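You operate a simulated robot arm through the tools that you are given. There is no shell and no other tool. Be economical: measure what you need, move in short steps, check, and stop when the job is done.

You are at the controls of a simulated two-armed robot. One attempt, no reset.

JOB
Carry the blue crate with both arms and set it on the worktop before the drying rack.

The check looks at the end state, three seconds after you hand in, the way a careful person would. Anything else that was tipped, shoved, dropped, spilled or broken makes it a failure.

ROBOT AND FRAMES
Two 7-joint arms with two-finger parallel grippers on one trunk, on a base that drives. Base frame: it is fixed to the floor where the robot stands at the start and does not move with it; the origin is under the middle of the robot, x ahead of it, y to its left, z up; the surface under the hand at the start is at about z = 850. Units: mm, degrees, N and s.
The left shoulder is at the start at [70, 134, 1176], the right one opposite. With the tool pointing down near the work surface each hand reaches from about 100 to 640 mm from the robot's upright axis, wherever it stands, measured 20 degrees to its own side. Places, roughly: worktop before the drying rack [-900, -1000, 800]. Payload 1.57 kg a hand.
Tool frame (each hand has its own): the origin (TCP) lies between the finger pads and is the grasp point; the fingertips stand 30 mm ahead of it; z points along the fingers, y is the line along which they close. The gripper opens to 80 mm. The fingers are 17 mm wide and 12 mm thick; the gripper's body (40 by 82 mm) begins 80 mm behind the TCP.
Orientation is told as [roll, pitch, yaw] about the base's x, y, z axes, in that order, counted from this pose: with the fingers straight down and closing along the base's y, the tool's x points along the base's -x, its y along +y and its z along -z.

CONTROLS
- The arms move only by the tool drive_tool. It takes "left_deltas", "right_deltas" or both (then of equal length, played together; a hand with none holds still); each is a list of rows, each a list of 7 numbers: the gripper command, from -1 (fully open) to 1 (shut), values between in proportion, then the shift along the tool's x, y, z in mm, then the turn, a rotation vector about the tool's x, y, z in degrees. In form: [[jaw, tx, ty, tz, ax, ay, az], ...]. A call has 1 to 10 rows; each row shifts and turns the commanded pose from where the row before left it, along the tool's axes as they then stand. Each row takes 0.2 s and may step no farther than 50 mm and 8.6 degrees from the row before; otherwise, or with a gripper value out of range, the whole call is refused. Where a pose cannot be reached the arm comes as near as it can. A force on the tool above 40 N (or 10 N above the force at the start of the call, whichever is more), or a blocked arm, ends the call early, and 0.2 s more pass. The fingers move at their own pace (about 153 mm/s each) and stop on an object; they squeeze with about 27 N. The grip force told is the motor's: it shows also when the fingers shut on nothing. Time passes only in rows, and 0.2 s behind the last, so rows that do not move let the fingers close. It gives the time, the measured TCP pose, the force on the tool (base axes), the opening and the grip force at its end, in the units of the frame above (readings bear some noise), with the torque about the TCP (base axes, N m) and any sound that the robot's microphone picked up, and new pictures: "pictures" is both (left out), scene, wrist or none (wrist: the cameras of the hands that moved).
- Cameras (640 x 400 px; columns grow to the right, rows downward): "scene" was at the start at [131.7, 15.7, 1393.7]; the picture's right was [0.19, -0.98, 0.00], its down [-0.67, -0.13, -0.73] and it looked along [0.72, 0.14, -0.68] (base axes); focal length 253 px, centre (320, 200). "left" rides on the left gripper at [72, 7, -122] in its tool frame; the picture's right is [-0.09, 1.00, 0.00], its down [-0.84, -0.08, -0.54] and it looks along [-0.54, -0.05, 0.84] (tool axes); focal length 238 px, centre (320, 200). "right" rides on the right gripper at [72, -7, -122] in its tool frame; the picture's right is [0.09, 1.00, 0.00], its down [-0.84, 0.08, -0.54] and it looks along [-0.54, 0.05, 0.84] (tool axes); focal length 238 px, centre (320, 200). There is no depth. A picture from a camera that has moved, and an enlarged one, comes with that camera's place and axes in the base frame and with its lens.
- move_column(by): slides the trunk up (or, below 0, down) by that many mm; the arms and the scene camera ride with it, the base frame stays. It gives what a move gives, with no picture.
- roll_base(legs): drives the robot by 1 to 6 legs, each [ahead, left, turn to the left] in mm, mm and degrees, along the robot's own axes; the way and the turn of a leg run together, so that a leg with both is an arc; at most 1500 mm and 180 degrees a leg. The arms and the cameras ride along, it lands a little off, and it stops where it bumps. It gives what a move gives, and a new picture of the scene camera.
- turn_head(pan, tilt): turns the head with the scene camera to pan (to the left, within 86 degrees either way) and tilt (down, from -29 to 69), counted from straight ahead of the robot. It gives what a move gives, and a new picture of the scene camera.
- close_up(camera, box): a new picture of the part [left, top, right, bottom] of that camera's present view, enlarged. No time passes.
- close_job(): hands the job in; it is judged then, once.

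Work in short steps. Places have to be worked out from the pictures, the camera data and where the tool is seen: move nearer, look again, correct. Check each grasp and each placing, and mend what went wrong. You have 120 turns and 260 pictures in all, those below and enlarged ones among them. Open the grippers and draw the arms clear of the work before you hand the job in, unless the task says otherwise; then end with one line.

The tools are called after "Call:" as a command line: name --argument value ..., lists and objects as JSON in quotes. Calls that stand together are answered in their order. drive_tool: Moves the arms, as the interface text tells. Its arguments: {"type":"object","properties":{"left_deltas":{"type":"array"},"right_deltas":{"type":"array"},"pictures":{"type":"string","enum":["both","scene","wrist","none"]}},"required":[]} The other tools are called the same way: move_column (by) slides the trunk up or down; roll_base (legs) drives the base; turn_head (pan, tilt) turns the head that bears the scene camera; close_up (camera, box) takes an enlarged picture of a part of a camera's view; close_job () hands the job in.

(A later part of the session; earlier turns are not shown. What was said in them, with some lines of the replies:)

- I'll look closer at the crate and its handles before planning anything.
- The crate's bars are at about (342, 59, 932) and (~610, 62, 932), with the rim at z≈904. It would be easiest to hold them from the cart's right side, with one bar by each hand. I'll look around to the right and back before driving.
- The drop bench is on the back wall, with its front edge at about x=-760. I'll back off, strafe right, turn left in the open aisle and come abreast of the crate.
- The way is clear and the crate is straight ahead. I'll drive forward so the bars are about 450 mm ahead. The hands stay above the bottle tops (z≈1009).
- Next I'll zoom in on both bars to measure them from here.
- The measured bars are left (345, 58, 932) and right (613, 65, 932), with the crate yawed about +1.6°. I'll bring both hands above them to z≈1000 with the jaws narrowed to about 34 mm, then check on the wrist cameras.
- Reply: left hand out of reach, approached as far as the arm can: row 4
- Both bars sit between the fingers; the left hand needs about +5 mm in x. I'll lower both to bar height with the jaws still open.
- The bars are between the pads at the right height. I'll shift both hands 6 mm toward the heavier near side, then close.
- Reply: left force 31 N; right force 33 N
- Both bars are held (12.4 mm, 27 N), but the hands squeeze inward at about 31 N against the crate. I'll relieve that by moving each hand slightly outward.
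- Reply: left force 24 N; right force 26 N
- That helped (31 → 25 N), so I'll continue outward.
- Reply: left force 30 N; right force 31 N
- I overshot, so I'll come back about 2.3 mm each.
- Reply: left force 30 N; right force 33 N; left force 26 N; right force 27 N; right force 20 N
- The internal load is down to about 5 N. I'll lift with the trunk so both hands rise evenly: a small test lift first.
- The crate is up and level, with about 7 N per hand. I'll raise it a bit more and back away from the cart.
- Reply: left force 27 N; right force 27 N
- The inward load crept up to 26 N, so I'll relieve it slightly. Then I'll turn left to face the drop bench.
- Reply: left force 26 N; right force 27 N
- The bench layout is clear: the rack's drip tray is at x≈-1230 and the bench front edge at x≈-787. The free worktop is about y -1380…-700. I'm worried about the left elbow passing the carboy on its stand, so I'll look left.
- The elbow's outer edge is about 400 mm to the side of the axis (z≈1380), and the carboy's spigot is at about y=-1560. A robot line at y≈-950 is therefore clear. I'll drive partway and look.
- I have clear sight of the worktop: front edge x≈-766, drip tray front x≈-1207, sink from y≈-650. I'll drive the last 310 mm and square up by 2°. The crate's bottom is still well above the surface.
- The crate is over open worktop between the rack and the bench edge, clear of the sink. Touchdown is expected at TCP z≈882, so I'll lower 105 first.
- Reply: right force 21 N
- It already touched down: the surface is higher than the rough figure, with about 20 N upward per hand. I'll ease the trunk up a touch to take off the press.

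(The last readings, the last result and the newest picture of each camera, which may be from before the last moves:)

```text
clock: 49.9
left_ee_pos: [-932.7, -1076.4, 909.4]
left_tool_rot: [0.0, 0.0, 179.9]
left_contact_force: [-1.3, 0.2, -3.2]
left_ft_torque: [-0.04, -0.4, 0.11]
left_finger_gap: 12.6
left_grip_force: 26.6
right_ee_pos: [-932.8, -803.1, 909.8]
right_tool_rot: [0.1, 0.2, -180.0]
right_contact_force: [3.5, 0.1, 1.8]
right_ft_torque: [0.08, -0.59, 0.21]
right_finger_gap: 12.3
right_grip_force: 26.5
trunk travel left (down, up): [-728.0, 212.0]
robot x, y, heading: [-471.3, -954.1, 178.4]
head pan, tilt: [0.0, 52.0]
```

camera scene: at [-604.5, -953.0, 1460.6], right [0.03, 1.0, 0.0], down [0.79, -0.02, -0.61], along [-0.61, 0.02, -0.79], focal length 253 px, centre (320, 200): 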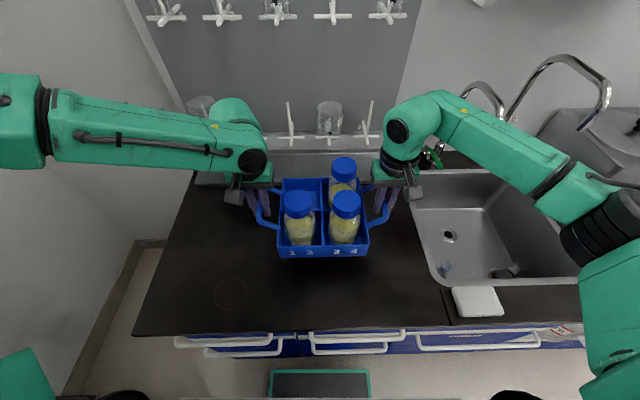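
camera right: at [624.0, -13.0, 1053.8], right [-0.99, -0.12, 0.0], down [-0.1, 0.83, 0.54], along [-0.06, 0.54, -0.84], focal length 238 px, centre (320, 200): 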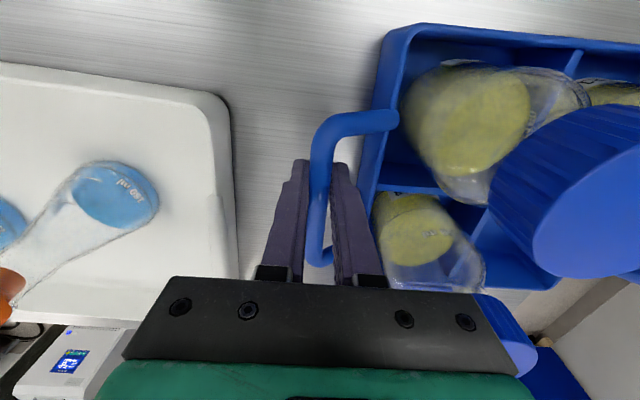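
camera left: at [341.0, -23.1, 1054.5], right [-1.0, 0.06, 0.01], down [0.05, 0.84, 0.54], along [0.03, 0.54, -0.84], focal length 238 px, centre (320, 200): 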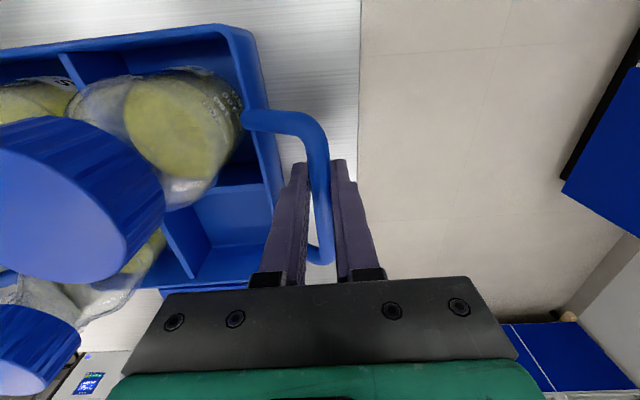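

The load is near zero and the crate rests on the worktop. I'll open the jaws partway, keeping the inner fingers clear of the crate walls.

Call:
drive_tool --left_deltas '[[0.6, 0, 0, 0, 0, 0, 0], [0.15, 0, 0, 0, 0, 0, 0], [0.15, 0, 0, 0, 0, 0, 0]]' --right_deltas '[[0.6, 0, 0, 0, 0, 0, 0], [0.15, 0, 0, 0, 0, 0, 0], [0.15, 0, 0, 0, 0, 0, 0]]'

```text
clock: 50.6
left_ee_pos: [-937.4, -1076.2, 909.9]
left_tool_rot: [0.0, 0.2, 180.0]
left_contact_force: [0.3, -0.3, -1.8]
left_ft_torque: [0.0, 0.01, -0.01]
left_finger_gap: 33.9
left_grip_force: 0.0
right_ee_pos: [-935.6, -803.0, 909.6]
right_tool_rot: [0.0, 0.1, 179.9]
right_contact_force: [-0.1, -0.8, -0.3]
right_ft_torque: [-0.02, 0.02, 0.01]
right_finger_gap: 33.8
right_grip_force: 0.1
trunk travel left (down, up): [-728.0, 212.0]
robot x, y, heading: [-475.7, -956.7, 178.4]
head pan, tilt: [0.0, 52.0]
camera scene: at [-602.2, -953.3, 1358.8], right [0.03, 1.0, 0.0], down [0.79, -0.02, -0.62], along [-0.61, 0.02, -0.79], focal length 253 px, centre (320, 200)
camera right: at [-864.8, -795.6, 1032.1], right [0.09, -1.0, 0.0], down [-0.84, -0.08, 0.54], along [-0.54, -0.05, -0.84], focal length 238 px, centre (320, 200)
camera left: at [-863.8, -1082.1, 1032.2], right [-0.09, -1.0, 0.0], down [-0.84, 0.08, 0.54], along [-0.54, 0.05, -0.84], focal length 238 px, centre (320, 200)
```

scene: 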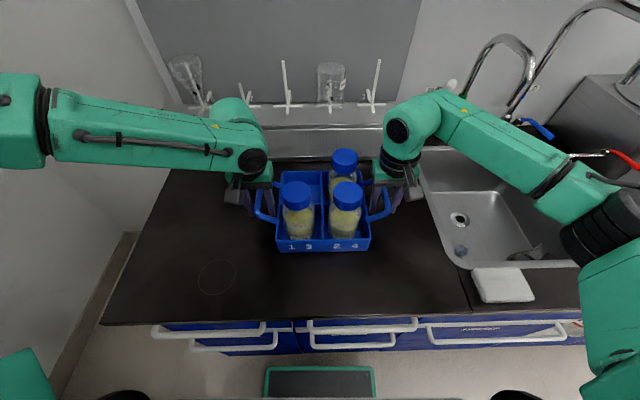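
right: 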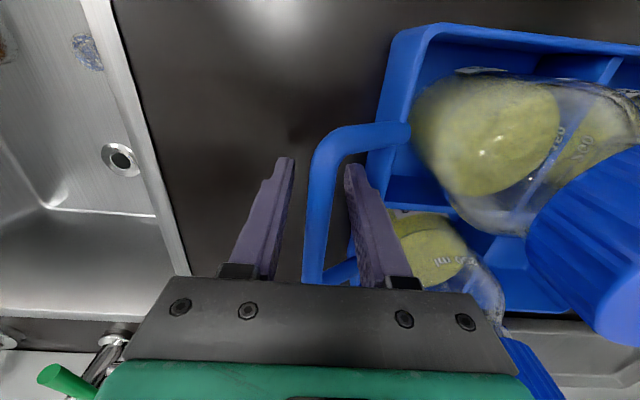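
left: 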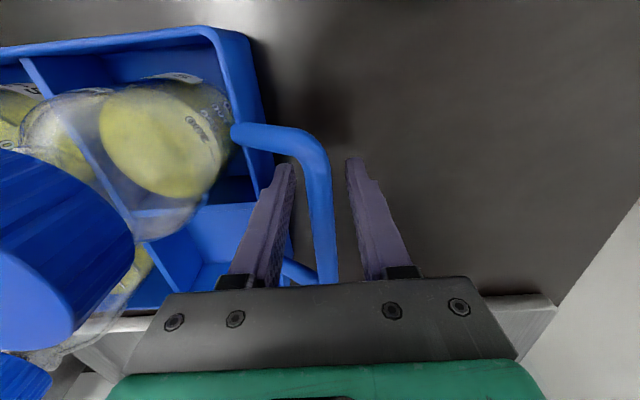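

The fingers are open and clear of the bars. I'll raise the trunk straight up, then back off.

Call:
move_column --by 160

Call:
roll_base --legs '[[-350, 0, 0]]'

Call:
turn_head --pan 0 --tilt 35

```text
clock: 52.5
left_ee_pos: [-936.9, -1074.7, 1070.4]
left_tool_rot: [0.1, -0.1, 179.9]
left_contact_force: [-0.7, -0.6, -0.1]
left_ft_torque: [0.01, -0.01, 0.02]
left_finger_gap: 34.0
left_grip_force: 0.1
right_ee_pos: [-936.6, -802.4, 1070.0]
right_tool_rot: [0.0, 0.1, 179.9]
right_contact_force: [-0.4, 0.6, 0.4]
right_ft_torque: [0.0, 0.0, -0.01]
right_finger_gap: 33.7
right_grip_force: 0.1
trunk travel left (down, up): [-888.0, 52.0]
robot x, y, heading: [-472.1, -958.2, 178.6]
head pan, tilt: [0.0, 52.0]
```

```text
clock: 54.8
left_ee_pos: [-584.8, -1082.4, 1070.2]
left_tool_rot: [0.0, 0.1, 179.5]
left_contact_force: [0.1, 0.5, -1.3]
left_ft_torque: [-0.01, -0.02, 0.02]
left_finger_gap: 33.9
left_grip_force: 0.0
right_ee_pos: [-583.8, -809.5, 1068.9]
right_tool_rot: [-0.1, 0.2, 179.5]
right_contact_force: [0.4, 0.2, -0.3]
right_ft_torque: [-0.05, -0.04, 0.0]
right_finger_gap: 34.0
right_grip_force: 0.0
trunk travel left (down, up): [-888.0, 52.0]
robot x, y, heading: [-120.3, -963.1, 177.8]
head pan, tilt: [0.0, 52.0]
camera scene: at [-250.2, -963.0, 1518.6], right [0.03, 1.0, 0.0], down [0.79, -0.03, -0.61], along [-0.61, 0.02, -0.79], focal length 253 px, centre (320, 200)
```

scene: 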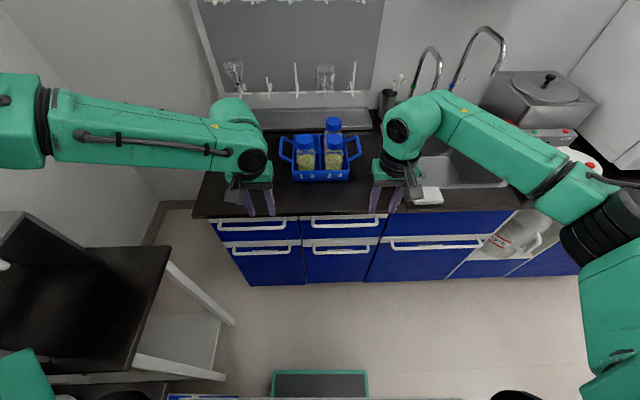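

```text
clock: 55.6
left_ee_pos: [-582.5, -1082.9, 1070.4]
left_tool_rot: [0.0, 0.0, 179.5]
left_contact_force: [0.4, -0.1, 0.2]
left_ft_torque: [0.04, 0.0, 0.0]
left_finger_gap: 34.0
left_grip_force: 0.0
right_ee_pos: [-580.9, -809.8, 1068.7]
right_tool_rot: [-0.1, 0.1, 179.5]
right_contact_force: [0.1, -0.9, 0.4]
right_ft_torque: [-0.01, 0.05, -0.02]
right_finger_gap: 34.0
right_grip_force: 0.0
trunk travel left (down, up): [-888.0, 52.0]
robot x, y, heading: [-121.7, -966.4, 178.2]
head pan, tilt: [0.0, 35.0]
camera scene: at [-259.6, -962.7, 1543.3], right [0.03, 1.0, 0.0], down [0.57, -0.02, -0.82], along [-0.82, 0.03, -0.57], focal length 253 px, centre (320, 200)
```

scene: 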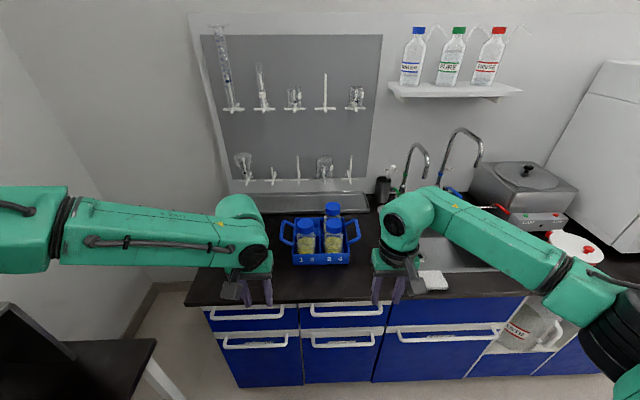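

The crate stands upright in front of the rack with all three bottles in it, and nothing else was disturbed. I'll open the grippers fully and hand in.

Call:
drive_tool --left_deltas '[[-1, 0, 0, 0, 0, 0, 0], [-1, 0, 0, 0, 0, 0, 0]]' --right_deltas '[[-1, 0, 0, 0, 0, 0, 0], [-1, 0, 0, 0, 0, 0, 0]]' --pictures "none"

Call:
close_up --camera "scene" --box '[220, 150, 420, 290]'

```text
clock: 56.2
left_ee_pos: [-582.8, -1082.7, 1070.3]
left_tool_rot: [0.0, 0.0, 179.5]
left_contact_force: [-0.4, -0.3, 0.1]
left_ft_torque: [-0.01, -0.04, -0.01]
left_finger_gap: 79.8
left_grip_force: 0.0
right_ee_pos: [-581.5, -809.9, 1070.6]
right_tool_rot: [0.0, 0.1, 179.6]
right_contact_force: [0.5, 0.6, -0.2]
right_ft_torque: [-0.01, 0.0, -0.02]
right_finger_gap: 80.0
right_grip_force: 0.0
trunk travel left (down, up): [-888.0, 52.0]
robot x, y, heading: [-120.9, -965.5, 177.8]
head pan, tilt: [0.0, 35.0]
```

```text
2.86 times, centred on (320, 220) of scene
camera zoom: at [-260.2, -962.6, 1543.3], right [0.03, 1.0, 0.0], down [0.57, -0.02, -0.82], along [-0.82, 0.03, -0.57], focal length 723 px, centre (320, 143)
```

zoom: 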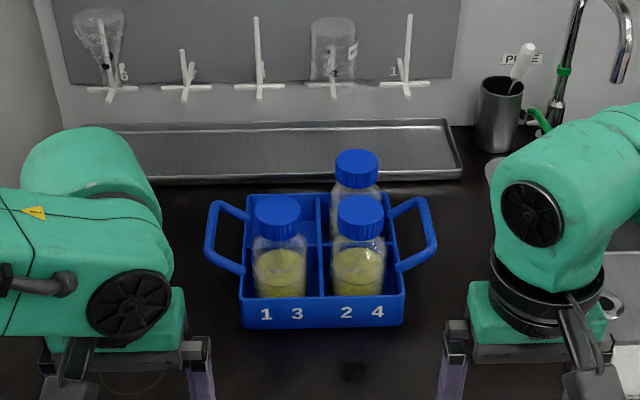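

The crate sits flat and free in front of the drip tray, and both hands are clear and open. I'm handing in.

Call:
close_job

```text
The job is handed in.
```

The blue crate is on the worktop in front of the drying rack, upright with all three bottles in it, and I saw nothing else disturbed.
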